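You operate a simulated robot arm through the tools that you are given. There is no shell and no other tool. Be economical: measure what you need, move in short steps, check, and stop when the job is done.

You run a simulated robot arm. Do the job below in one go: nothing can be reset, and whatever is moved stays where it is left.

Task
Peg all four green marks in two pulls, then take the clutch out.
Fine: board carrier at 9 cm for the first pull, at 0 cm for the second; motor off at the end; gates and holders stay.

Only the result counts: the job must be done as asked and must still hold three seconds after the hand-in. Knocking over, shifting, dropping, spilling or breaking anything else fails it.

Robot
A 7-joint arm with a two-finger gripper, on a carriage that runs on a rail from [-1098, -839] to [316, 241] (x, y) and turns from -166 to 166 degrees about z. Base frame: it is fixed where the carriage stands at the start and does not move with it; the origin is on the floor, on the carriage's upright axis, x ahead of it, y to its left, z up; the surface under the hand at the start is at about z = 850. Units: mm, degrees, N and s.
With the tool pointing down near the work surface it reaches from about 360 to 780 mm from the robot's upright axis, wherever it stands. Its first joint turns from -166.0 to 166.0 degrees. Places, roughly: blue gate [1000, -100, 1100]; blue holder [1000, -100, 1000]; board carrier [900, -200, 900]; clutch lever [1100, 0, 1100]; green gate [700, -300, 1100]; green holder [700, -300, 1000]; green machine [1200, -600, 1100]; grey gate [900, -200, 1100]; grey holder [900, -200, 1000]; motor switch [500, -400, 1100]; purple gate [600, -400, 1100]; purple holder [600, -400, 1000]; wide board [500, -8500, 750]. Payload 2.45 kg.
The tool frame sits at the grasp point (the TCP): z along the fingers, y along the line on which they close. The tips reach 23 mm beyond it. Largest opening 72 mm; the body of the gripper starts 40 mm behind the TCP.
Orientation is told as [roll, pitch, yaw] about the base's x, y, z axes, in that order, counted from this pose: with the fingers straight down and closing along the base's y, the tool's x points along the base's -x, its y along +y and its z along -z.

Tools
- The arm moves only by the tool arm_command. Its argument "motion" is one flat list of numbers, 6 for each row, row after row: the shift along the base's x, y, z in units of 150 mm (1.0 is 150 mm), then the turn, a rotation vector about the base's x, y, z in units of 60 degrees (1.0 is 60 degrees). In form: [dx, dy, dz, ax, ay, az, dx, dy, dz, ax, ay, az, ...]. A call has 1 to 12 rows; each row is the pose to reach, as a shift and turn from the pose commanded when the call began. "hand" is the finger opening in cm, from 0 to 7.2, set as the call begins (left out, the last holds). A call with a number of a shift or a turn outside -1 to 1 is refused whole. Each row takes 0.2 s and may step no farther than 50 mm and 8.6 degrees from the row before; otherwise, or with a gripper value out of range, the whole call is refused. A pose out of reach is approached as far as the arm can. The call stops where the force on the tool passes 90 N (or 10 N more than at its start, if that is more) or the arm is blocked; 0.2 s more then pass. Each finger travels about 72 mm/s and halts on what it meets, pressing with about 23 N; the grip force reading is that of the motor and also rises with nothing between the fingers. The clock runs only during rows and for 0.2 s after the last one: add rows that repeat a pose to give the fingers time. It gives the time, the measured TCP pose, the force on the tool (base axes), the opening and the grip force at its end, in the units of the frame above (readings bear some noise), with the torque about the TCP (base axes, N m) and any sound that the robot's microphone picked up, and new pictures: "pictures" is both (left out), scene, wrist or none.
- Cameras (640 x 400 px; columns grow to the right, rows downward): "scene" is now at [16.5, 133.9, 1552.4]; the picture's right is [-0.59, -0.81, 0.00], its down [-0.38, 0.28, -0.88] and it looks along [0.71, -0.52, -0.47] (base axes); focal length 262 px, centre (320, 200). "wrist" rides on the gripper at [78, 17, -66] in the tool frame; the picture's right is [-0.22, 0.98, 0.00], its down [-0.56, -0.12, -0.82] and it looks along [-0.80, -0.18, 0.57] (tool axes); focal length 234 px, centre (320, 200). There is no depth. A picture from a camera that has moved, and an enlarged one, comes with that camera's place and axes in the base frame and with its lens. The place of the scene camera against the robot may be out by one fixed shift of up to 12 mm in any direction.
- raise_lower(by): slides the trunk up (or, below 0, down) by that many mm; the arm and the scene camera ride with it, the base frame stays. It gives what a move gives, with no picture.
- roll_base(legs): drives the robot by 1 to 6 legs, each [ahead, left, turn to the left] in mm, mm and degrees, along the robot's own axes; the way and the turn of a leg run together, so that a leg with both is an arc; at most 1500 mm and 180 degrees a leg. The arm and the cameras ride along, it lands a little off, and it stops where it bumps. It keeps to its track: a leg is cut to what the track allows. It gives what a move gives, and a new picture of the scene camera.
- aim_head(pan, tilt): turns the head with the scene camera to pan (to the left, within 155 degrees either way) and tilt (down, from -29 to 69), counted from straight ahead of the robot. It gives what a move gives, and a new picture of the scene camera.
- close_up(camera, box): a new picture of the part [left, top, right, bottom] of that camera's present view, enlarged. The clock stands still meanwhile.
- hand_in(): hands the job in; it is judged then, once.

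Go step by step. Nothing tells you exact positions but the pictures and the camera data: compare them with the known pose of the tool, close in by small moves and look again before you grip or let go. The budget is 120 turns and 260 pictures, counting those below and the enlarged ones. Unless the task says otherwise, let go and move clear before handing in, and close with one line.

The tools are called as name(argument=value, ...) on one line, values as JSON. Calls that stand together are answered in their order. arm_command: Moves the arm, as the interface text tells. Its arguments: {"type":"object","properties":{"motion":{"type":"array"},"hand":{"type":"number"},"pictures":{"type":"string","enum":["both","scene","wrist","none"]}},"required":["motion"]} The other tools are called the same way: raise_lower (by) slides the trunk up or down; roll_base (legs) drives the base; aim_head (pan, tilt) turns the head that bears the scene camera; close_up (camera, box) takes an enlarged picture of a part of a camera's view; hand_in () hands the job in.

At the start:

```text
t: 0.0
position: [389.3, -295.2, 1000.8]
orientation: [0.0, 0.0, 0.0]
contact_force: [0.2, 0.4, 0.4]
wrist_torque: [0.0, 0.01, -0.01]
width: 71.9
gripper_force: 0.0
trunk travel left (down, up): [-525.0, 65.0]
robot x, y, heading: [0.8, 1.1, -0.4]
head pan, tilt: [-36.1, 28.3]
```

scene: 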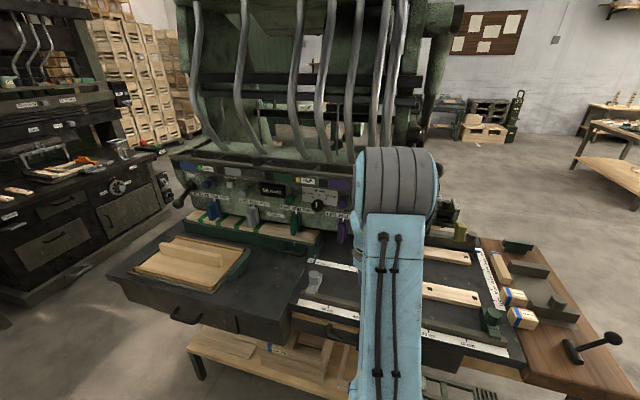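
wrist: 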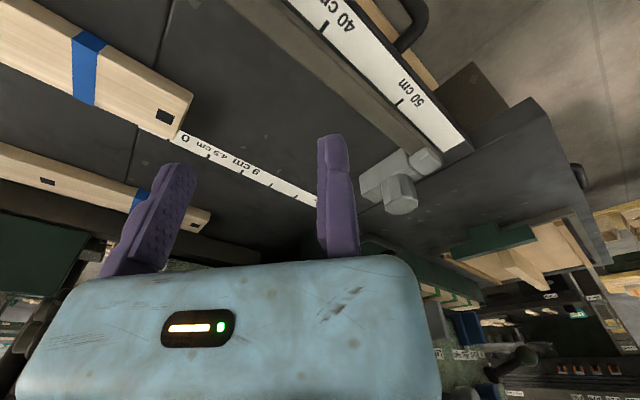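

I see a green machine with tubes, holders, gates, a panel with a switch, and a table with a board carrier and scales. I'll look closer at the panel and labels before moving.

close_up(camera="scene", box=[160, 140, 360, 265])

close_up(camera="scene", box=[100, 220, 360, 380])

close_up(camera="scene", box=[400, 200, 640, 380])

```text
3.20 times, centred on (260, 202) of scene
camera zoom: at [16.5, 133.9, 1552.4], right [-0.59, -0.81, 0.0], down [-0.38, 0.28, -0.88], along [0.71, -0.52, -0.47], focal length 839 px, centre (512, 192)
```

zoom: 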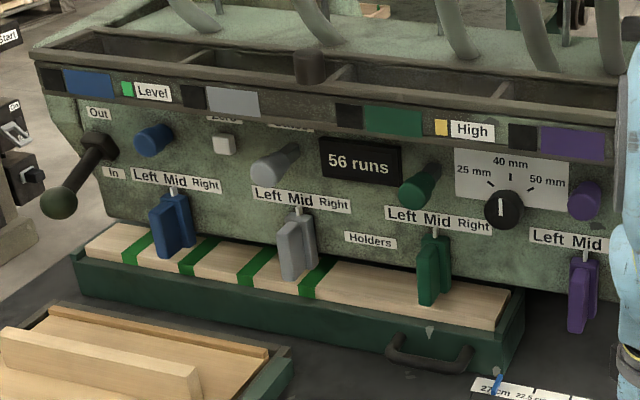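

```text
2.46 times, centred on (230, 300) of scene
camera zoom: at [16.5, 133.9, 1552.4], right [-0.59, -0.81, 0.0], down [-0.38, 0.28, -0.88], along [0.71, -0.52, -0.47], focal length 645 px, centre (542, -46)
```

zoom: 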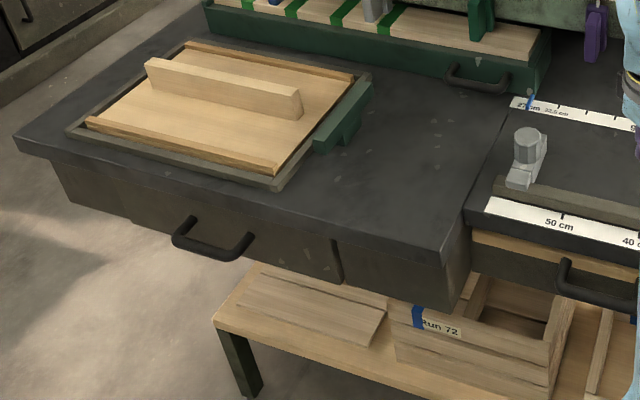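

```text
2.22 times, centred on (520, 290) of scene
camera zoom: at [16.5, 133.9, 1552.4], right [-0.59, -0.81, 0.0], down [-0.38, 0.28, -0.88], along [0.71, -0.52, -0.47], focal length 582 px, centre (-124, 0)
```

zoom: 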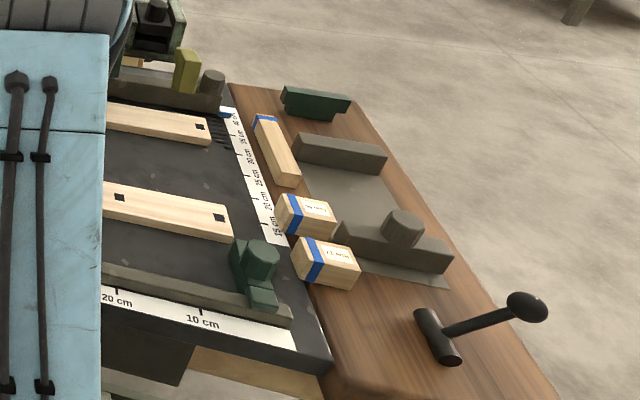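

The panel has gates, holders, a lever with In/Out, a dial and a counter. I'll look at the part hidden by the arm by panning the head and moving the arm a bit.

aim_head(pan=-60, tilt=20)

close_up(camera="wrist", box=[400, 220, 640, 400])

close_up(camera="scene", box=[0, 100, 320, 300])

```text
t: 0.9
position: [388.0, -294.3, 999.8]
orientation: [0.0, 0.1, 0.1]
contact_force: [0.4, -1.1, -0.3]
wrist_torque: [0.01, 0.03, -0.02]
width: 72.1
gripper_force: 0.0
trunk travel left (down, up): [-525.0, 65.0]
robot x, y, heading: [1.2, -1.8, 0.1]
head pan, tilt: [-60.0, 20.0]
camera scene: at [-10.5, 107.0, 1565.6], right [-0.87, -0.5, 0.0], down [-0.17, 0.3, -0.94], along [0.47, -0.81, -0.34], focal length 262 px, centre (320, 200)
```

scene: 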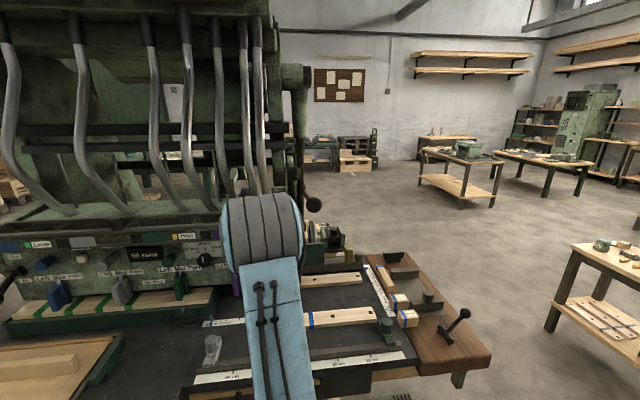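

```text
2.22 times, centred on (520, 310) of wrist
camera zoom: at [311.0, -278.1, 1065.7], right [0.22, 0.98, 0.0], down [0.56, -0.12, 0.82], along [0.8, -0.18, -0.57], focal length 520 px, centre (-124, -44)
```

zoom: 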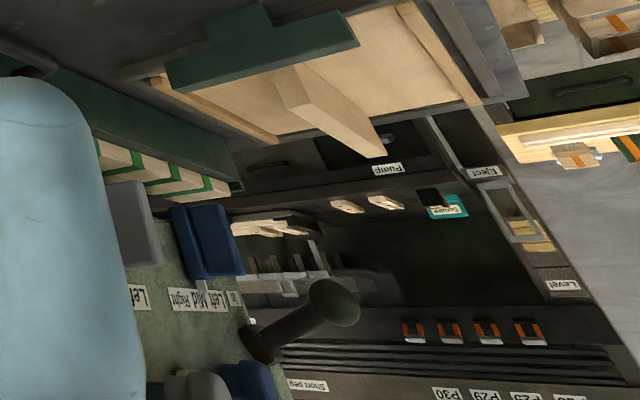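

```text
2.00 times, centred on (160, 200) of scene
camera zoom: at [-10.5, 107.0, 1565.6], right [-0.87, -0.5, 0.0], down [-0.17, 0.3, -0.94], along [0.47, -0.81, -0.34], focal length 524 px, centre (640, 200)
```

zoom: 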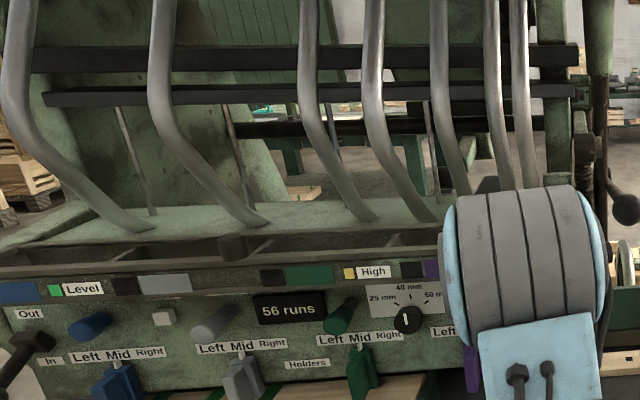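

There's another lever with a black ball at the machine's right side. I'll turn the robot to face the machine so I can see the whole front.

roll_base(legs=[[0, 0, -53]])

aim_head(pan=0, tilt=20)

```text
t: 3.6
position: [0.2, -487.7, 1001.2]
orientation: [0.1, 0.0, -52.8]
contact_force: [-0.4, -0.7, 0.4]
wrist_torque: [-0.06, 0.0, 0.03]
width: 72.1
gripper_force: 0.0
trunk travel left (down, up): [-525.0, 65.0]
robot x, y, heading: [0.6, -0.6, -52.9]
head pan, tilt: [-60.0, 20.0]
camera scene: at [77.6, 76.6, 1565.7], right [-0.92, 0.39, 0.0], down [0.13, 0.32, -0.94], along [-0.36, -0.87, -0.34], focal length 262 px, centre (320, 200)
```

scene: 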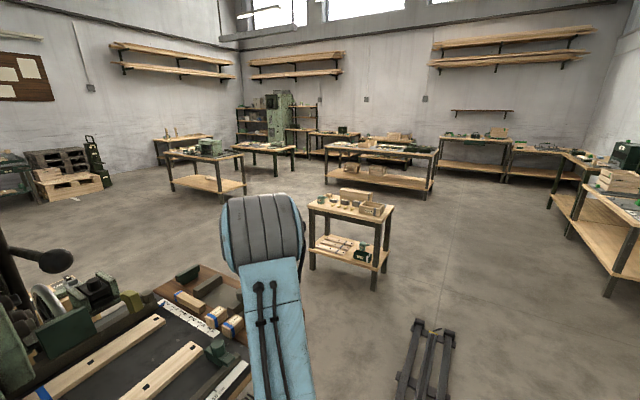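

```text
t: 5.0
position: [0.5, -487.5, 999.3]
orientation: [0.1, 0.0, -52.8]
contact_force: [-0.2, -0.9, 0.9]
wrist_torque: [0.01, -0.01, -0.02]
width: 72.2
gripper_force: 0.1
trunk travel left (down, up): [-525.0, 65.0]
robot x, y, heading: [-1.0, -2.7, -52.8]
head pan, tilt: [0.0, 20.0]
camera scene: at [169.9, 88.3, 1565.7], right [-0.8, -0.6, 0.0], down [-0.21, 0.27, -0.94], along [0.57, -0.75, -0.34], focal length 262 px, centre (320, 200)
```

scene: 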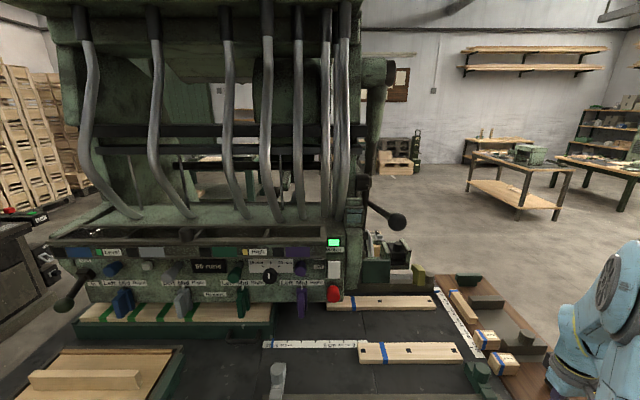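

close_up(camera="scene", box=[40, 230, 200, 330])

close_up(camera="scene", box=[190, 230, 350, 330])

close_up(camera="scene", box=[300, 160, 460, 260])

close_up(camera="scene", box=[250, 270, 510, 400])

```text
4.00 times, centred on (120, 280) of scene
camera zoom: at [169.9, 88.3, 1565.7], right [-0.8, -0.6, 0.0], down [-0.21, 0.27, -0.94], along [0.57, -0.75, -0.34], focal length 1048 px, centre (1120, -120)
```

zoom: 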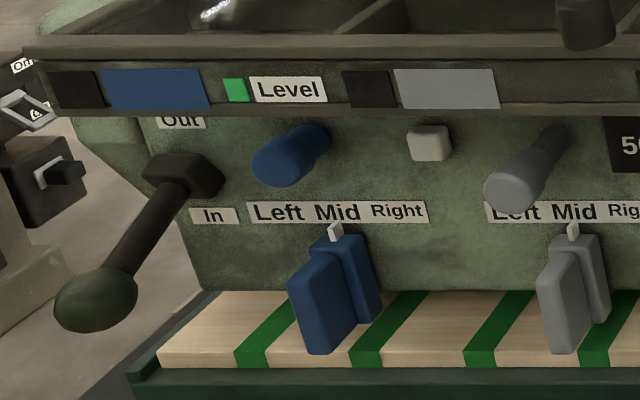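

```text
4.00 times, centred on (270, 280) of scene
camera zoom: at [169.9, 88.3, 1565.7], right [-0.8, -0.6, 0.0], down [-0.21, 0.27, -0.94], along [0.57, -0.75, -0.34], focal length 1048 px, centre (520, -120)
```

zoom: 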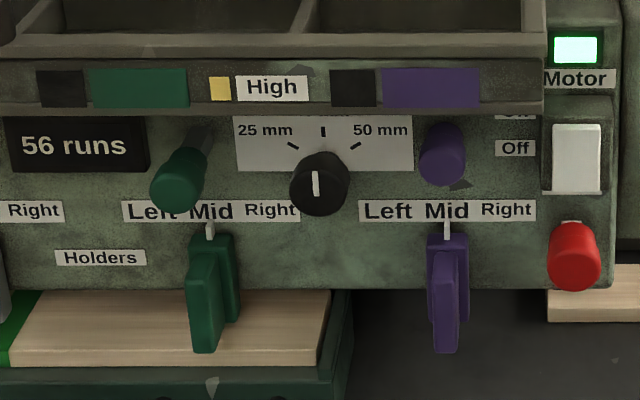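

```text
4.00 times, centred on (380, 210) of scene
camera zoom: at [169.9, 88.3, 1565.7], right [-0.8, -0.6, 0.0], down [-0.21, 0.27, -0.94], along [0.57, -0.75, -0.34], focal length 1048 px, centre (80, 160)
```

zoom: 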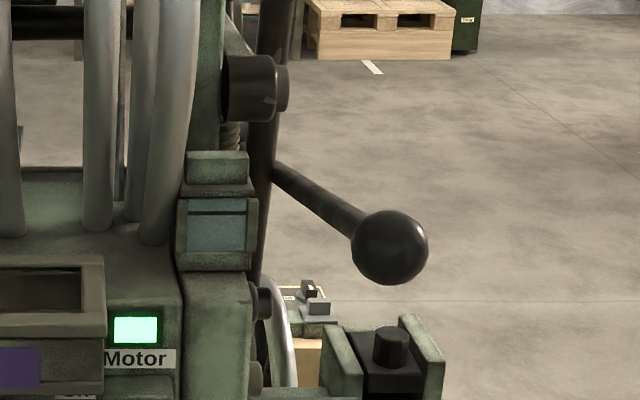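

```text
2.46 times, centred on (380, 335) of scene
camera zoom: at [169.9, 88.3, 1565.7], right [-0.8, -0.6, 0.0], down [-0.21, 0.27, -0.94], along [0.57, -0.75, -0.34], focal length 645 px, centre (172, -132)
```

zoom: 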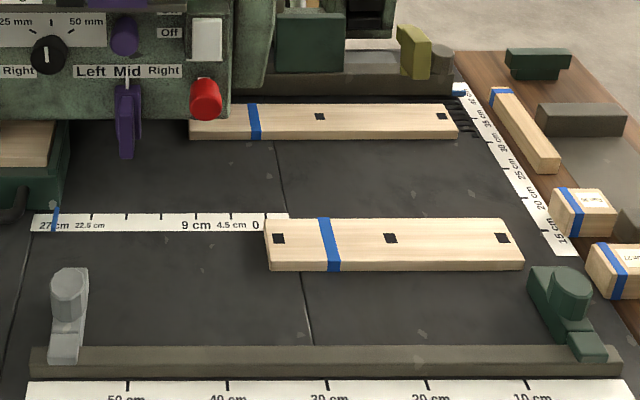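

The motor light is on, the carrier's blue pointer seems at 27 cm, and marks are 9 cm apart under holders 18 cm apart. I'll move left along the rail to view the carrier, clutch and pointer nearer.

roll_base(legs=[[0, 380, 0]])

aim_head(pan=15, tilt=35)

```text
t: 7.4
position: [300.4, -258.0, 999.3]
orientation: [0.0, 0.1, -52.9]
contact_force: [-0.5, 1.2, 0.5]
wrist_torque: [-0.02, 0.03, -0.04]
width: 71.9
gripper_force: 0.2
trunk travel left (down, up): [-525.0, 65.0]
robot x, y, heading: [300.9, 231.5, -53.0]
head pan, tilt: [0.0, 20.0]
camera scene: at [471.9, 317.9, 1565.7], right [-0.8, -0.6, 0.0], down [-0.21, 0.27, -0.94], along [0.57, -0.75, -0.34], focal length 262 px, centre (320, 200)
```

scene: 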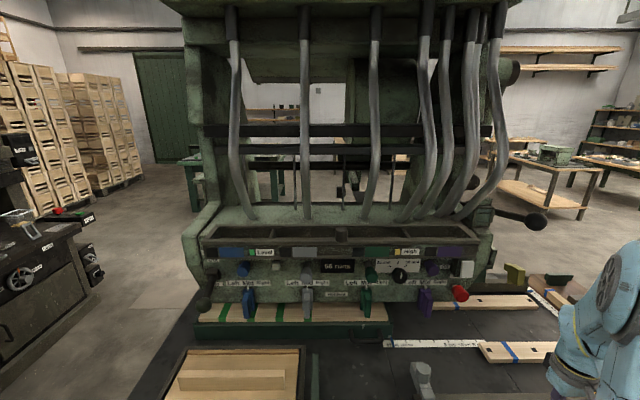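

```text
t: 8.2
position: [299.6, -257.5, 999.0]
orientation: [0.1, 0.0, -53.0]
contact_force: [-0.4, 0.0, 0.1]
wrist_torque: [0.03, -0.02, 0.02]
width: 72.0
gripper_force: 0.1
trunk travel left (down, up): [-525.0, 65.0]
robot x, y, heading: [304.3, 229.1, -52.9]
head pan, tilt: [15.0, 35.0]
camera scene: at [485.3, 338.0, 1541.9], right [-0.62, -0.79, 0.0], down [-0.45, 0.35, -0.82], along [0.65, -0.51, -0.57], focal length 262 px, centre (320, 200)
```

scene: 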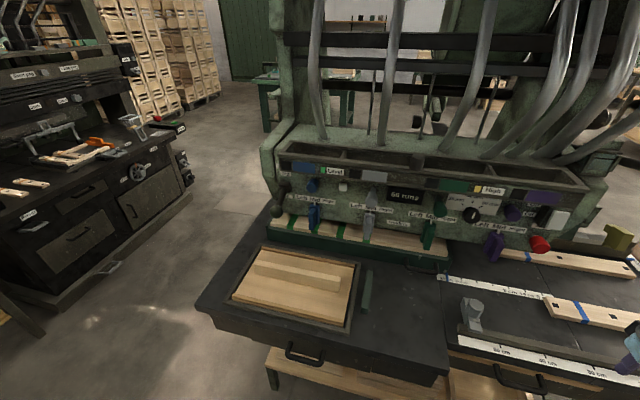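

close_up(camera="scene", box=[255, 155, 415, 255])

close_up(camera="scene", box=[400, 180, 560, 280])

close_up(camera="scene", box=[415, 240, 511, 300])

```text
4.00 times, centred on (335, 205) of scene
camera zoom: at [485.3, 338.0, 1541.9], right [-0.62, -0.79, 0.0], down [-0.45, 0.35, -0.82], along [0.65, -0.51, -0.57], focal length 1048 px, centre (260, 180)
```

zoom: 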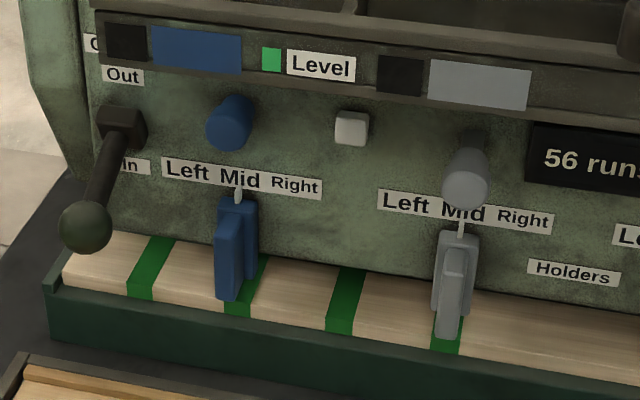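

```text
4.00 times, centred on (480, 230) of scene
camera zoom: at [485.3, 338.0, 1541.9], right [-0.62, -0.79, 0.0], down [-0.45, 0.35, -0.82], along [0.65, -0.51, -0.57], focal length 1048 px, centre (-320, 80)
```

zoom: 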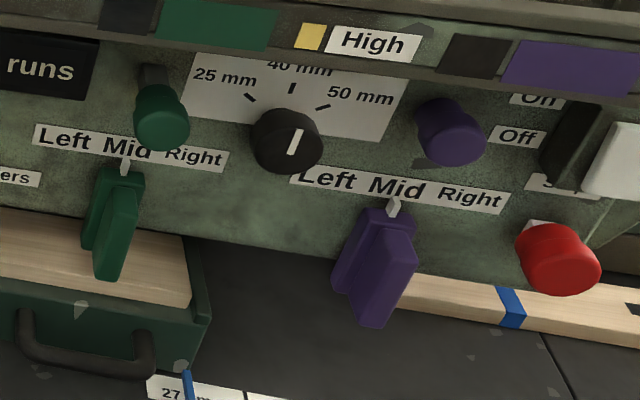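

```text
6.67 times, centred on (463, 270) of scene
camera zoom: at [485.3, 338.0, 1541.9], right [-0.62, -0.79, 0.0], down [-0.45, 0.35, -0.82], along [0.65, -0.51, -0.57], focal length 1748 px, centre (-633, -267)
```

zoom: 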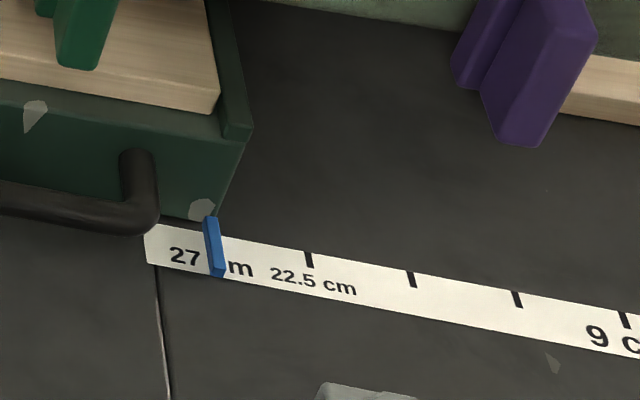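

The blue pointer on the carrier is at 27 cm, about 660 mm ahead of the rail, and the clutch lever tilts down towards "In". I'll bring the hand in front of the carrier handle to look with the wrist camera.

arm_command(motion=[0.25, 0.04, 0, 0, 0, 0, 0.5, 0.08, 0, 0, 0, 0, 0.75, 0.12, 0, 0, 0, 0, 1.0, 0.16, 0, 0, 0, 0], hand=0, pictures="none")

arm_command(motion=[0.25, 0.04, 0, 0, 0, 0, 0.5, 0.08, 0, 0, 0, 0, 0.75, 0.12, 0, 0, 0, 0, 1.0, 0.16, 0, 0, 0, 0], hand=0, pictures="both")

```text
t: 9.2
position: [449.8, -232.5, 1000.2]
orientation: [0.1, 0.0, -53.0]
contact_force: [-0.6, 0.1, -0.4]
wrist_torque: [0.02, -0.01, 0.01]
width: 0.0
gripper_force: 23.0
trunk travel left (down, up): [-525.0, 65.0]
robot x, y, heading: [302.0, 232.1, -53.0]
head pan, tilt: [15.0, 35.0]
```

```text
t: 10.2
position: [601.6, -211.4, 998.1]
orientation: [-0.1, 0.0, -53.0]
contact_force: [-0.6, 1.0, 0.1]
wrist_torque: [0.02, -0.01, -0.02]
width: 0.0
gripper_force: 23.2
trunk travel left (down, up): [-525.0, 65.0]
robot x, y, heading: [299.7, 230.2, -53.2]
head pan, tilt: [15.0, 35.0]
camera scene: at [485.3, 338.1, 1541.8], right [-0.62, -0.79, 0.0], down [-0.45, 0.35, -0.82], along [0.65, -0.5, -0.57], focal length 262 px, centre (320, 200)
camera wrist: at [567.7, -139.0, 1064.1], right [0.91, 0.41, 0.0], down [0.24, -0.52, 0.82], along [0.34, -0.75, -0.57], focal length 234 px, centre (320, 200)
```

scene: 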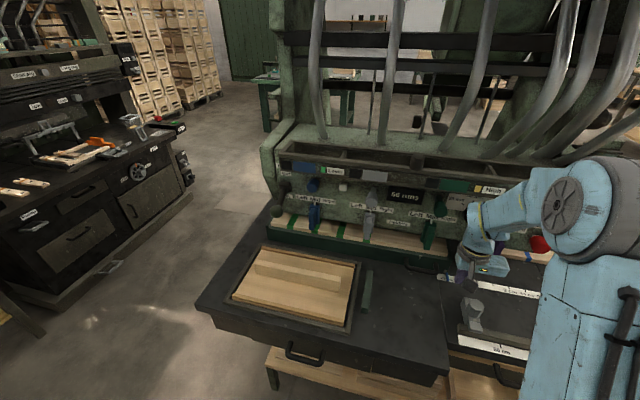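
wrist: 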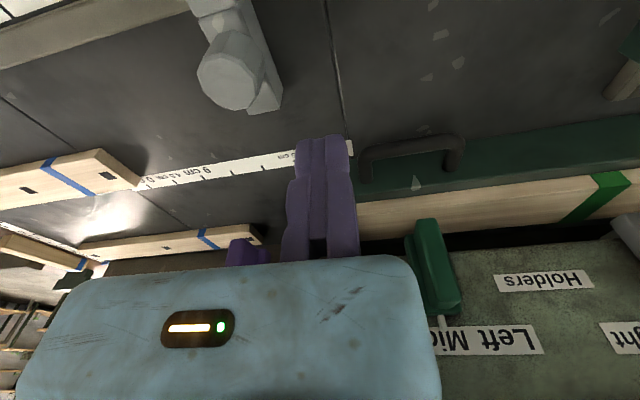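

close_up(camera="wrist", box=[250, 80, 506, 240])

close_up(camera="scene", box=[380, 220, 508, 300])

```text
2.50 times, centred on (378, 160) of wrist
camera zoom: at [567.7, -139.0, 1064.1], right [0.91, 0.41, 0.0], down [0.24, -0.52, 0.82], along [0.34, -0.75, -0.57], focal length 585 px, centre (175, 300)
```

zoom: 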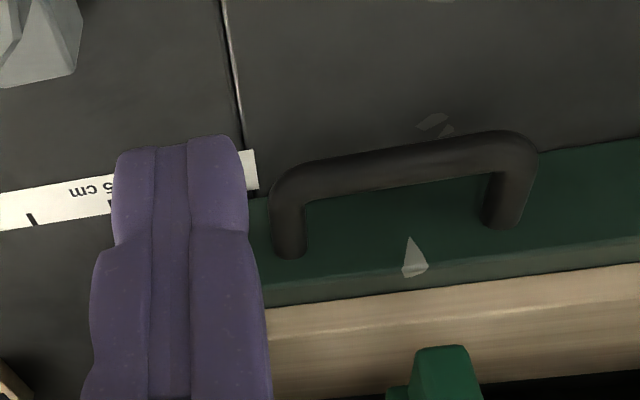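

```text
5.00 times, centred on (444, 260) of scene
camera zoom: at [485.3, 338.1, 1541.8], right [-0.62, -0.79, 0.0], down [-0.45, 0.35, -0.82], along [0.65, -0.5, -0.57], focal length 1311 px, centre (-300, -100)
```

zoom: 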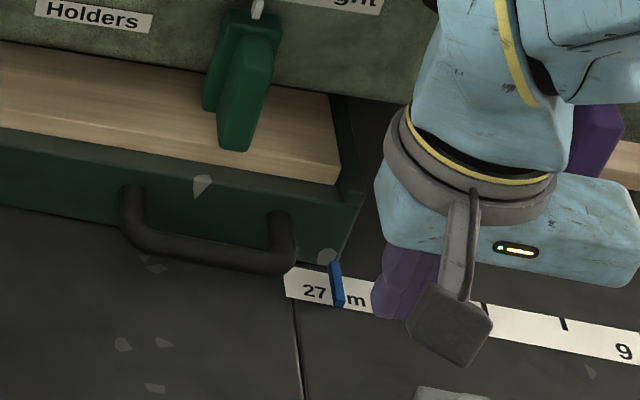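

The handle bar sits about 637 mm ahead, 420 left, z ≈ 885 with the tray face at ~679; the holders overhang it, so I'll grip the bar with a tilted hand. First I yaw the hand 90° while moving above and in front of the handle.

arm_command(motion=[0.046, 0.035, 0, 0, 0, 0.125, 0.093, 0.07, 0, 0, 0, 0.25, 0.14, 0.106, 0, 0, 0, 0.375, 0.185, 0.14, 0, 0, 0, 0.5, 0.23, 0.177, 0, 0, 0, 0.625, 0.278, 0.212, 0, 0, 0, 0.75, 0.325, 0.247, 0, 0, 0, 0.875, 0.371, 0.283, 0, 0, 0, 1.0], pictures="none")

arm_command(motion=[0, 0, 0, 0, 0, 0.125, 0, 0, 0, 0, 0, 0.25, 0, 0, 0, 0, 0, 0.375, 0, 0, 0, 0, 0, 0.5], hand=3.2)

```text
t: 12.0
position: [654.7, -167.9, 1000.2]
orientation: [0.0, 0.0, 7.1]
contact_force: [-0.3, 0.5, 0.6]
wrist_torque: [0.0, 0.02, 0.01]
width: 0.0
gripper_force: 22.9
trunk travel left (down, up): [-525.0, 65.0]
robot x, y, heading: [297.8, 233.0, -53.1]
head pan, tilt: [15.0, 35.0]
```

```text
t: 13.0
position: [653.9, -167.5, 1000.0]
orientation: [0.0, 0.1, 37.1]
contact_force: [0.6, 0.0, 0.0]
wrist_torque: [0.02, -0.01, 0.01]
width: 32.2
gripper_force: 0.1
trunk travel left (down, up): [-525.0, 65.0]
robot x, y, heading: [303.9, 229.1, -52.9]
head pan, tilt: [15.0, 35.0]
camera scene: at [485.3, 338.1, 1541.8], right [-0.62, -0.79, 0.0], down [-0.45, 0.35, -0.82], along [0.65, -0.5, -0.57], focal length 262 px, centre (320, 200)
camera wrist: at [582.5, -200.7, 1065.8], right [-0.42, 0.91, 0.0], down [0.52, 0.24, 0.82], along [0.74, 0.34, -0.57], focal length 234 px, centre (320, 200)
```

scene: 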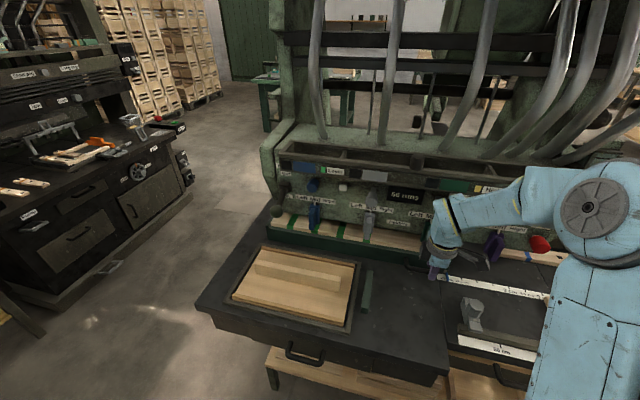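
wrist: 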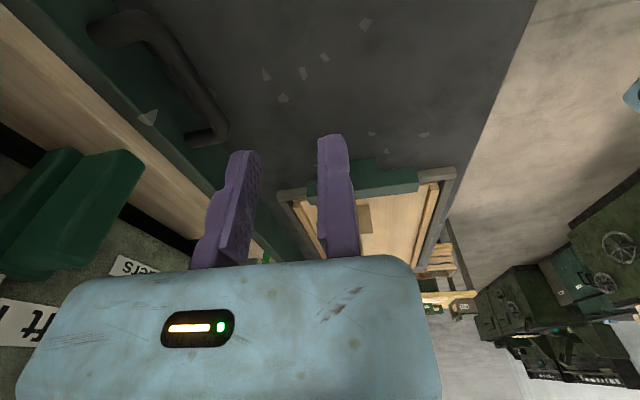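

arm_command(motion=[0, 0, 0, -0.0994, -0.0759, 0, 0, 0, 0, -0.1988, -0.1518, 0, 0, 0, 0, -0.298, -0.2277, 0, 0, 0, 0, -0.3975, -0.3035, 0, 0, 0, 0, -0.497, -0.3794, 0, 0, 0, 0, -0.596, -0.455, 0, 0.1, -0.13, -0.15, -0.596, -0.455, 0, 0.2, -0.26, -0.35, -0.596, -0.455, 0])

close_up(camera="scene", box=[380, 220, 508, 300])

```text
t: 14.8
position: [686.1, -204.8, 946.9]
orientation: [-45.0, -0.4, 37.1]
contact_force: [-0.6, 0.0, 0.0]
wrist_torque: [0.01, 0.0, -0.02]
width: 32.0
gripper_force: 0.0
trunk travel left (down, up): [-525.0, 65.0]
robot x, y, heading: [300.9, 231.9, -53.1]
head pan, tilt: [15.0, 35.0]
camera scene: at [485.2, 337.9, 1541.9], right [-0.62, -0.79, 0.0], down [-0.45, 0.35, -0.82], along [0.65, -0.5, -0.57], focal length 262 px, centre (320, 200)
camera wrist: at [588.4, -206.3, 980.8], right [-0.24, 0.68, -0.69], down [0.15, 0.73, 0.67], along [0.96, 0.06, -0.28], focal length 234 px, centre (320, 200)
```

scene: 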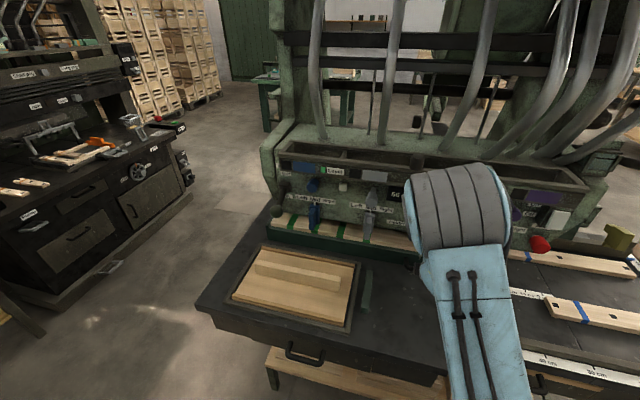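
wrist: 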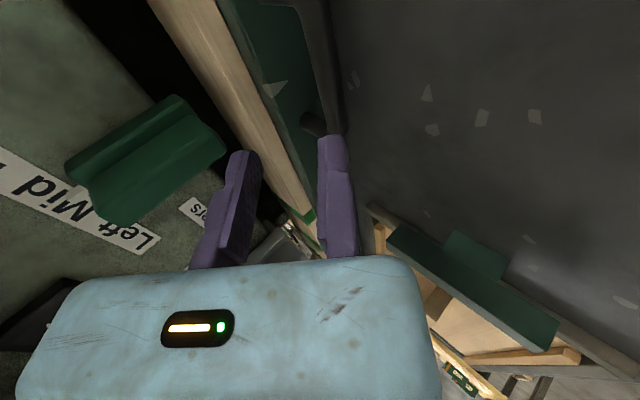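

```text
5.00 times, centred on (444, 260) of scene
camera zoom: at [485.2, 337.9, 1541.9], right [-0.62, -0.79, 0.0], down [-0.45, 0.35, -0.82], along [0.65, -0.5, -0.57], focal length 1311 px, centre (-300, -100)
```

zoom: 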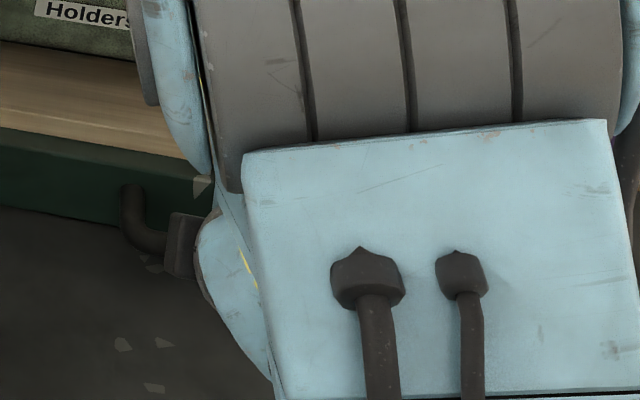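

close_up(camera="wrist", box=[160, 20, 416, 280])

```text
1.54 times, centred on (288, 150) of wrist
camera zoom: at [588.4, -206.3, 980.8], right [-0.24, 0.68, -0.69], down [0.15, 0.73, 0.67], along [0.96, 0.06, -0.28], focal length 360 px, centre (369, 277)
```

zoom: 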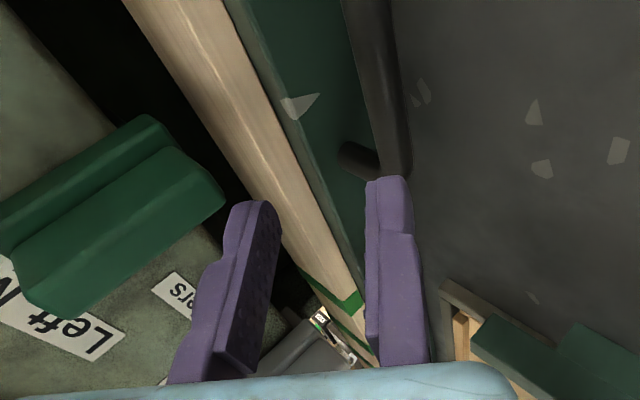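

The fingers look asymmetric about the tool axis. I'll narrow the opening and check how each finger moves before approaching the bar.

arm_command(motion=[0, 0, 0, 0, 0, 0, 0, 0, 0, 0, 0, 0], hand=6.0, pictures="wrist")

arm_command(motion=[0, 0, 0, 0, 0, 0, 0, 0, 0, 0, 0, 0, 0, 0, 0, 0, 0, 0], hand=2.0, pictures="wrist")

```text
t: 15.4
position: [685.8, -206.5, 947.3]
orientation: [-45.0, -0.3, 37.1]
contact_force: [-1.0, 0.4, -0.6]
wrist_torque: [-0.03, -0.06, -0.04]
width: 59.4
gripper_force: 0.0
trunk travel left (down, up): [-525.0, 65.0]
robot x, y, heading: [305.1, 231.4, -53.0]
head pan, tilt: [15.0, 35.0]
camera wrist: at [588.4, -206.0, 981.1], right [-0.24, 0.68, -0.69], down [0.15, 0.73, 0.67], along [0.96, 0.06, -0.28], focal length 234 px, centre (320, 200)
```

wrist: 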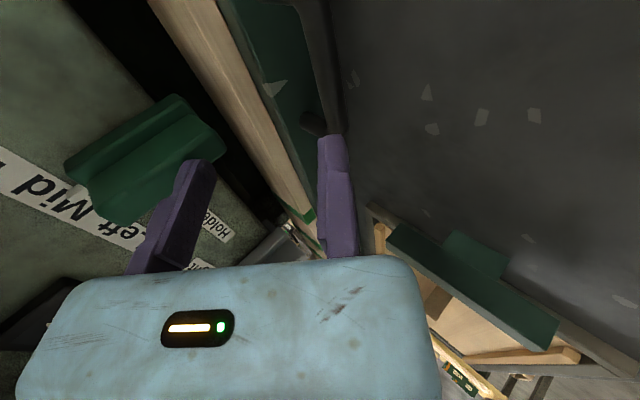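

```text
t: 16.2
position: [686.8, -205.4, 947.4]
orientation: [-45.1, -0.3, 37.0]
contact_force: [0.1, 0.9, -0.1]
wrist_torque: [0.04, -0.01, 0.01]
width: 20.0
gripper_force: 0.1
trunk travel left (down, up): [-525.0, 65.0]
robot x, y, heading: [303.4, 227.4, -52.8]
head pan, tilt: [15.0, 35.0]
camera wrist: at [588.4, -206.0, 981.1], right [-0.24, 0.68, -0.69], down [0.15, 0.73, 0.67], along [0.96, 0.06, -0.28], focal length 234 px, centre (320, 200)
```

wrist: 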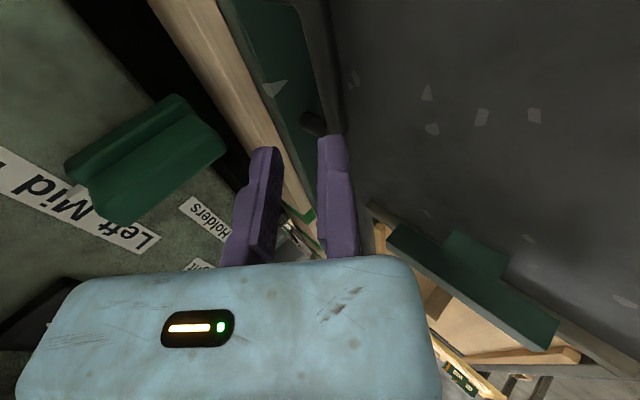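

Confirmed: only the upper finger moves; the lower pad stays on the tool axis. I'll shift so that the bar lies between the fingers and close in partway.

arm_command(motion=[-0.04, 0.053, -0.067, 0, 0, 0, 0.0445, -0.058, -0.207, 0, 0, 0, 0.0445, -0.058, -0.207, 0, 0, 0], hand=2.4, pictures="wrist")

close_up(camera="wrist", box=[200, 0, 456, 160])

```text
t: 17.0
position: [692.6, -214.4, 916.3]
orientation: [-45.0, -0.3, 37.1]
contact_force: [0.3, -0.8, 0.0]
wrist_torque: [0.0, 0.02, -0.03]
width: 24.0
gripper_force: 0.0
trunk travel left (down, up): [-525.0, 65.0]
robot x, y, heading: [301.2, 233.2, -53.1]
head pan, tilt: [15.0, 35.0]
camera wrist: at [596.0, -215.6, 950.1], right [-0.24, 0.68, -0.69], down [0.15, 0.73, 0.67], along [0.96, 0.06, -0.28], focal length 234 px, centre (320, 200)
```

wrist: 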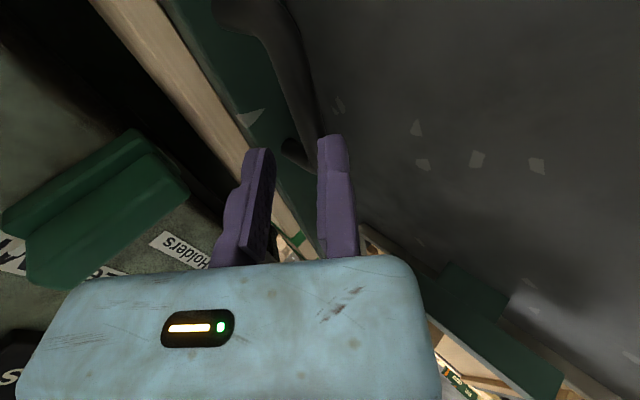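

```text
2.50 times, centred on (328, 80) of wrist
camera zoom: at [596.0, -215.6, 950.1], right [-0.24, 0.68, -0.69], down [0.15, 0.73, 0.67], along [0.96, 0.06, -0.28], focal length 585 px, centre (300, 500)
```

zoom: 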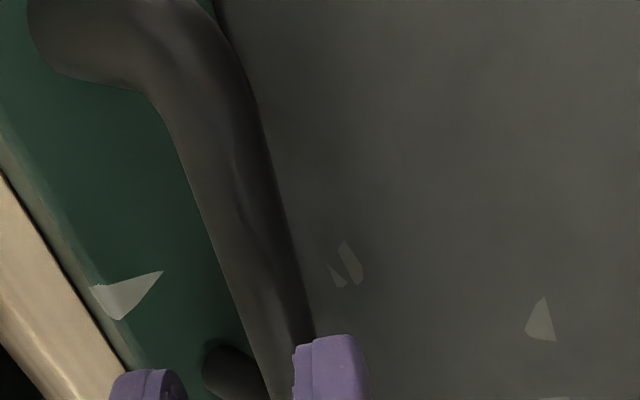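

The bar is between the fingers, about 55 mm beyond the TCP. I'll approach by 46 mm along the tool axis.

arm_command(motion=[0.044, -0.058, -0.073, 0, 0, 0, 0.088, -0.116, -0.146, 0, 0, 0, 0.132, -0.173, -0.218, 0, 0, 0], pictures="wrist")

close_up(camera="wrist", box=[200, 40, 456, 280])

```text
t: 17.8
position: [710.7, -238.2, 885.8]
orientation: [-45.1, -0.2, 37.1]
contact_force: [-15.3, 19.3, 15.7]
wrist_torque: [-2.0, -1.58, 0.19]
width: 24.2
gripper_force: 0.1
trunk travel left (down, up): [-525.0, 65.0]
robot x, y, heading: [303.6, 233.7, -53.1]
head pan, tilt: [15.0, 35.0]
camera wrist: at [612.8, -238.6, 920.3], right [-0.24, 0.68, -0.69], down [0.15, 0.73, 0.67], along [0.96, 0.06, -0.27], focal length 234 px, centre (320, 200)
```

wrist: 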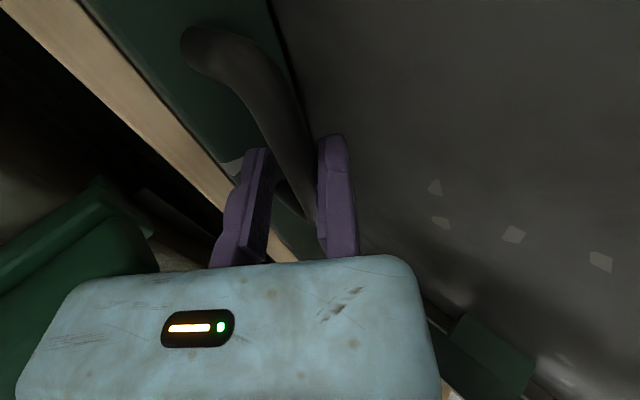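

```text
1.67 times, centred on (328, 160) of wrist
camera zoom: at [612.8, -238.6, 920.3], right [-0.24, 0.68, -0.69], down [0.15, 0.73, 0.67], along [0.96, 0.06, -0.27], focal length 390 px, centre (307, 267)
```

zoom: 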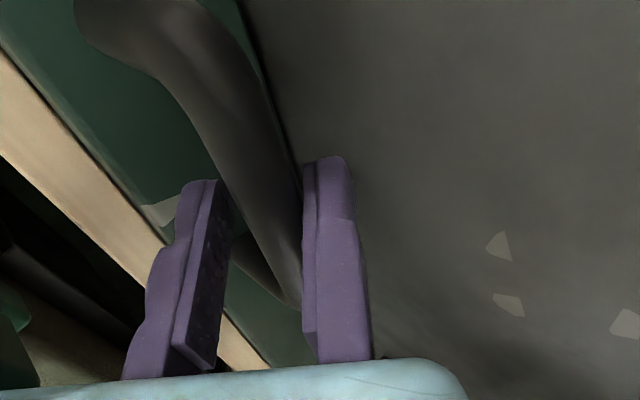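

The bar is between the fingers and a fingertip is touching the tray lightly; I'll back off 5 mm and close.

arm_command(motion=[-0.02, 0.026, 0.033, 0, 0, 0, -0.02, 0.026, 0.033, 0, 0, 0], pictures="none")

arm_command(motion=[0, 0, 0, 0, 0, 0, 0, 0, 0, 0, 0, 0, 0, 0, 0, 0, 0, 0], hand=0, pictures="wrist")

```text
t: 18.4
position: [708.7, -236.4, 888.6]
orientation: [-45.0, -0.3, 37.1]
contact_force: [0.3, 0.3, 0.2]
wrist_torque: [0.03, 0.01, 0.02]
width: 24.1
gripper_force: 0.0
trunk travel left (down, up): [-525.0, 65.0]
robot x, y, heading: [301.0, 229.1, -52.9]
head pan, tilt: [15.0, 35.0]
```

```text
t: 19.2
position: [710.4, -236.8, 889.3]
orientation: [-45.1, -0.3, 37.1]
contact_force: [2.4, -4.5, 5.0]
wrist_torque: [0.03, -0.18, -0.24]
width: 15.5
gripper_force: 41.3
trunk travel left (down, up): [-525.0, 65.0]
robot x, y, heading: [305.3, 229.7, -53.3]
head pan, tilt: [15.0, 35.0]
camera wrist: at [611.7, -236.9, 923.0], right [-0.24, 0.68, -0.69], down [0.15, 0.73, 0.67], along [0.96, 0.06, -0.27], focal length 234 px, centre (320, 200)
```

wrist: 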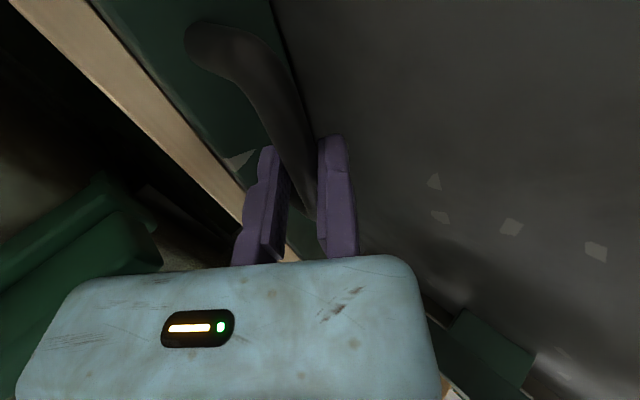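

The bar is gripped. I'll slide the carrier right by 30 mm first and check the force and movement.

arm_command(motion=[-0.08, -0.0605, 0, 0, 0, 0, -0.1595, -0.121, 0, 0, 0, 0], pictures="wrist")

```text
t: 19.8
position: [683.7, -256.0, 889.6]
orientation: [-45.0, -0.1, 37.0]
contact_force: [3.0, -5.0, 7.6]
wrist_torque: [0.02, 0.11, 0.0]
width: 15.7
gripper_force: 41.7
trunk travel left (down, up): [-525.0, 65.0]
robot x, y, heading: [299.5, 227.7, -52.9]
head pan, tilt: [15.0, 35.0]
camera wrist: at [586.4, -256.2, 923.1], right [-0.24, 0.68, -0.69], down [0.15, 0.73, 0.67], along [0.96, 0.06, -0.28], focal length 234 px, centre (320, 200)
```

wrist: 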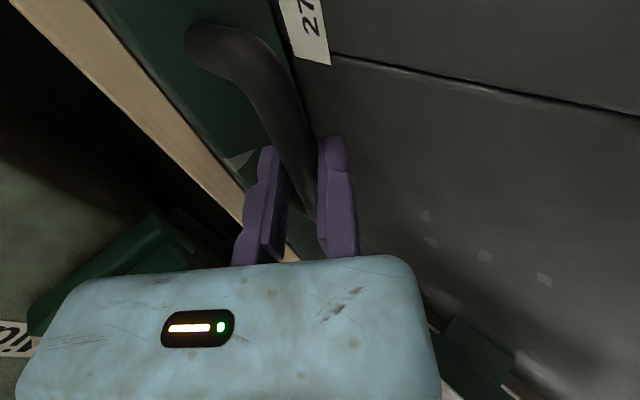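

The carrier slides easily. I'll go on by 110 mm and then read the scale.

arm_command(motion=[-0.117, -0.0886, 0, 0, 0, 0, -0.234, -0.177, 0, 0, 0, 0, -0.35, -0.266, 0, 0, 0, 0, -0.4675, -0.354, 0, 0, 0, 0, -0.5845, -0.443, 0, 0, 0, 0], pictures="wrist")

aim_head(pan=0, tilt=40)

```text
t: 21.0
position: [595.0, -322.7, 888.9]
orientation: [-45.0, -0.2, 36.9]
contact_force: [5.7, -14.0, 2.0]
wrist_torque: [0.0, -0.27, -0.27]
width: 15.4
gripper_force: 41.7
trunk travel left (down, up): [-525.0, 65.0]
robot x, y, heading: [299.8, 229.6, -53.0]
head pan, tilt: [15.0, 35.0]
camera wrist: at [498.5, -323.1, 923.1], right [-0.24, 0.69, -0.69], down [0.15, 0.73, 0.67], along [0.96, 0.06, -0.28], focal length 234 px, centre (320, 200)
```

wrist: 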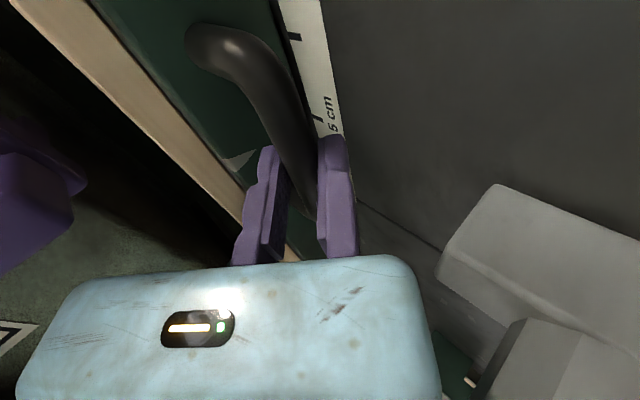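

```text
t: 21.7
position: [598.0, -319.9, 888.8]
orientation: [-44.8, -0.3, 37.1]
contact_force: [8.8, -8.3, 1.8]
wrist_torque: [-0.02, -0.09, -0.4]
width: 15.7
gripper_force: 41.6
trunk travel left (down, up): [-525.0, 65.0]
robot x, y, heading: [301.7, 229.4, -52.9]
head pan, tilt: [0.0, 40.0]
camera scene: at [467.9, 323.7, 1534.2], right [-0.8, -0.6, 0.0], down [-0.39, 0.51, -0.77], along [0.46, -0.61, -0.64], focal length 262 px, centre (320, 200)
```

scene: 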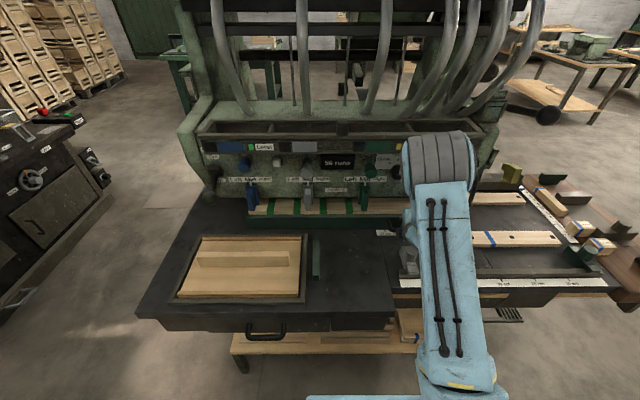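

Carrier moved by 140 mm. I'll go 40 mm more to 9 cm, and then release and back off to verify the pointer.

arm_command(motion=[-0.107, -0.081, 0, 0, 0, 0, -0.2136, -0.162, 0, 0, 0, 0, -0.2136, -0.162, 0, 0, 0, 0], pictures="wrist")

arm_command(motion=[0, 0, 0, 0, 0, 0, 0, 0, 0, 0, 0, 0], hand=2.8, pictures="none")

arm_command(motion=[-0.1, 0.13, 0.165, 0, 0, 0, -0.2, 0.26, 0.33, 0, 0, 0, -0.3, 0.4, 0.5, 0, 0, 0, -0.3, 0.4, 0.8, 0, 0, 0, -0.3, 0.4, 1.0, 0, 0, 0], pictures="both")

```text
t: 22.5
position: [566.2, -345.1, 889.1]
orientation: [-45.1, -0.3, 37.0]
contact_force: [6.7, -7.4, 9.0]
wrist_torque: [-0.38, 0.38, -0.95]
width: 15.5
gripper_force: 41.8
trunk travel left (down, up): [-525.0, 65.0]
robot x, y, heading: [303.8, 230.2, -53.0]
head pan, tilt: [0.0, 40.0]
camera wrist: at [469.0, -345.7, 923.1], right [-0.24, 0.68, -0.69], down [0.15, 0.73, 0.67], along [0.96, 0.06, -0.28], focal length 234 px, centre (320, 200)
```

wrist: 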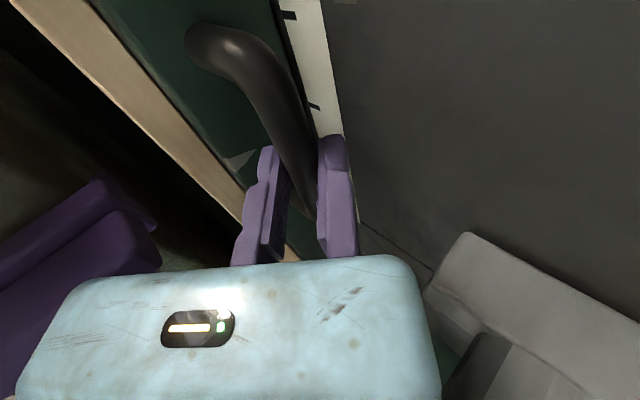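

```text
t: 23.1
position: [566.3, -345.2, 887.4]
orientation: [-44.8, -0.3, 37.1]
contact_force: [-0.1, -0.1, -0.3]
wrist_torque: [-0.01, -0.03, 0.01]
width: 28.0
gripper_force: 0.0
trunk travel left (down, up): [-525.0, 65.0]
robot x, y, heading: [301.7, 229.0, -53.1]
head pan, tilt: [0.0, 40.0]
```

```text
t: 24.3
position: [520.5, -285.4, 1039.2]
orientation: [-44.8, -0.3, 37.1]
contact_force: [0.1, 0.4, -0.2]
wrist_torque: [0.03, -0.02, 0.0]
width: 28.2
gripper_force: 0.0
trunk travel left (down, up): [-525.0, 65.0]
robot x, y, heading: [300.5, 227.8, -53.2]
head pan, tilt: [0.0, 40.0]
camera scene: at [466.9, 324.6, 1534.2], right [-0.8, -0.6, 0.0], down [-0.39, 0.51, -0.77], along [0.46, -0.61, -0.64], focal length 262 px, centre (320, 200)
camera wrist: at [422.0, -284.8, 1073.3], right [-0.24, 0.68, -0.69], down [0.15, 0.73, 0.67], along [0.96, 0.06, -0.28], focal length 234 px, centre (320, 200)
```

scene: 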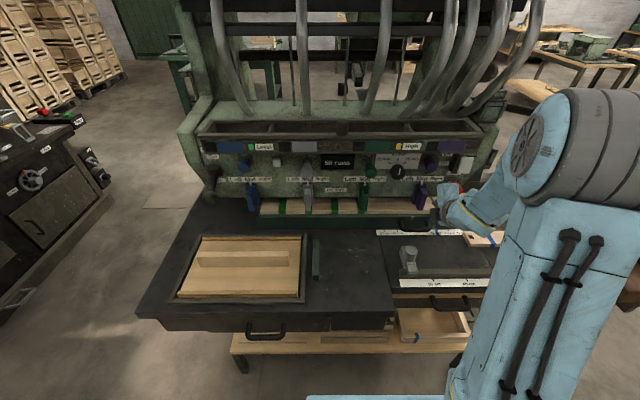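
wrist: 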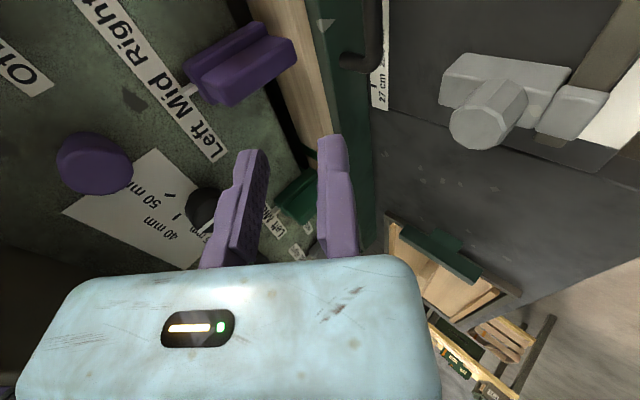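

close_up(camera="scene", box=[370, 190, 498, 270])

close_up(camera="scene", box=[240, 170, 460, 250])

```text
5.00 times, centred on (434, 230) of scene
camera zoom: at [466.9, 324.6, 1534.2], right [-0.8, -0.6, 0.0], down [-0.39, 0.51, -0.77], along [0.46, -0.61, -0.64], focal length 1311 px, centre (-250, 50)
```

zoom: 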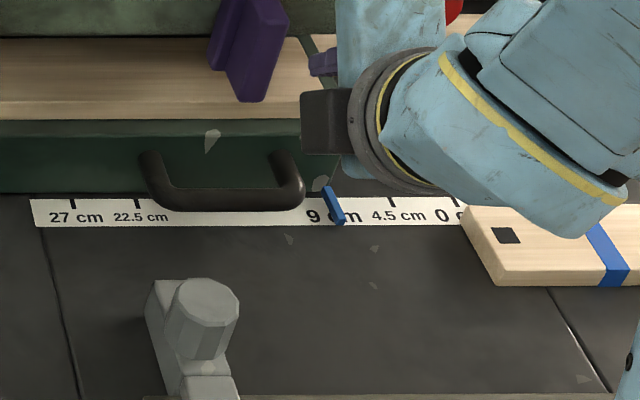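

```text
2.91 times, centred on (350, 210) of scene
camera zoom: at [466.9, 324.6, 1534.2], right [-0.8, -0.6, 0.0], down [-0.39, 0.51, -0.77], along [0.46, -0.61, -0.64], focal length 763 px, centre (233, 171)
```

zoom: 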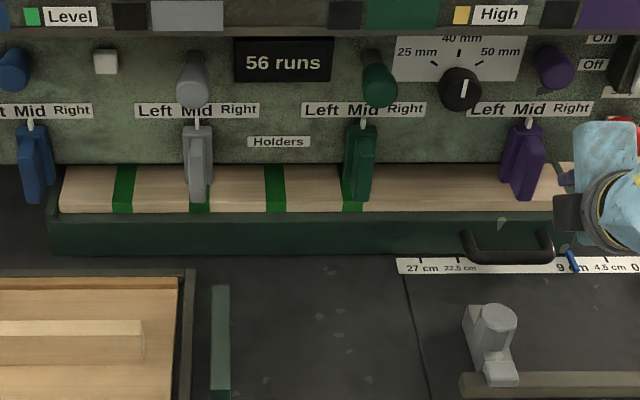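

close_up(camera="scene", box=[424, 222, 472, 246])

```text
13.33 times, centred on (448, 234) of scene
camera zoom: at [466.9, 324.6, 1534.2], right [-0.8, -0.6, 0.0], down [-0.39, 0.51, -0.77], along [0.46, -0.61, -0.64], focal length 3495 px, centre (-1387, -253)
```

zoom: 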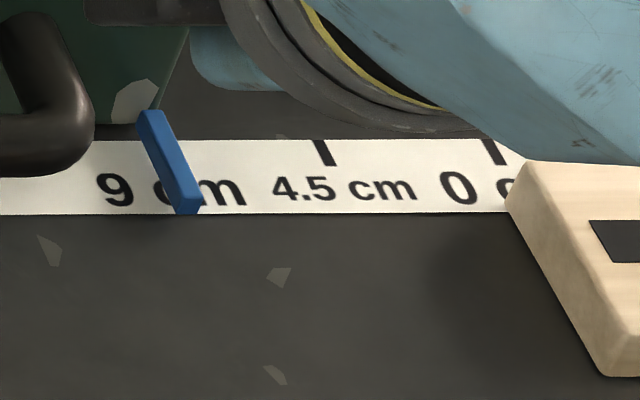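

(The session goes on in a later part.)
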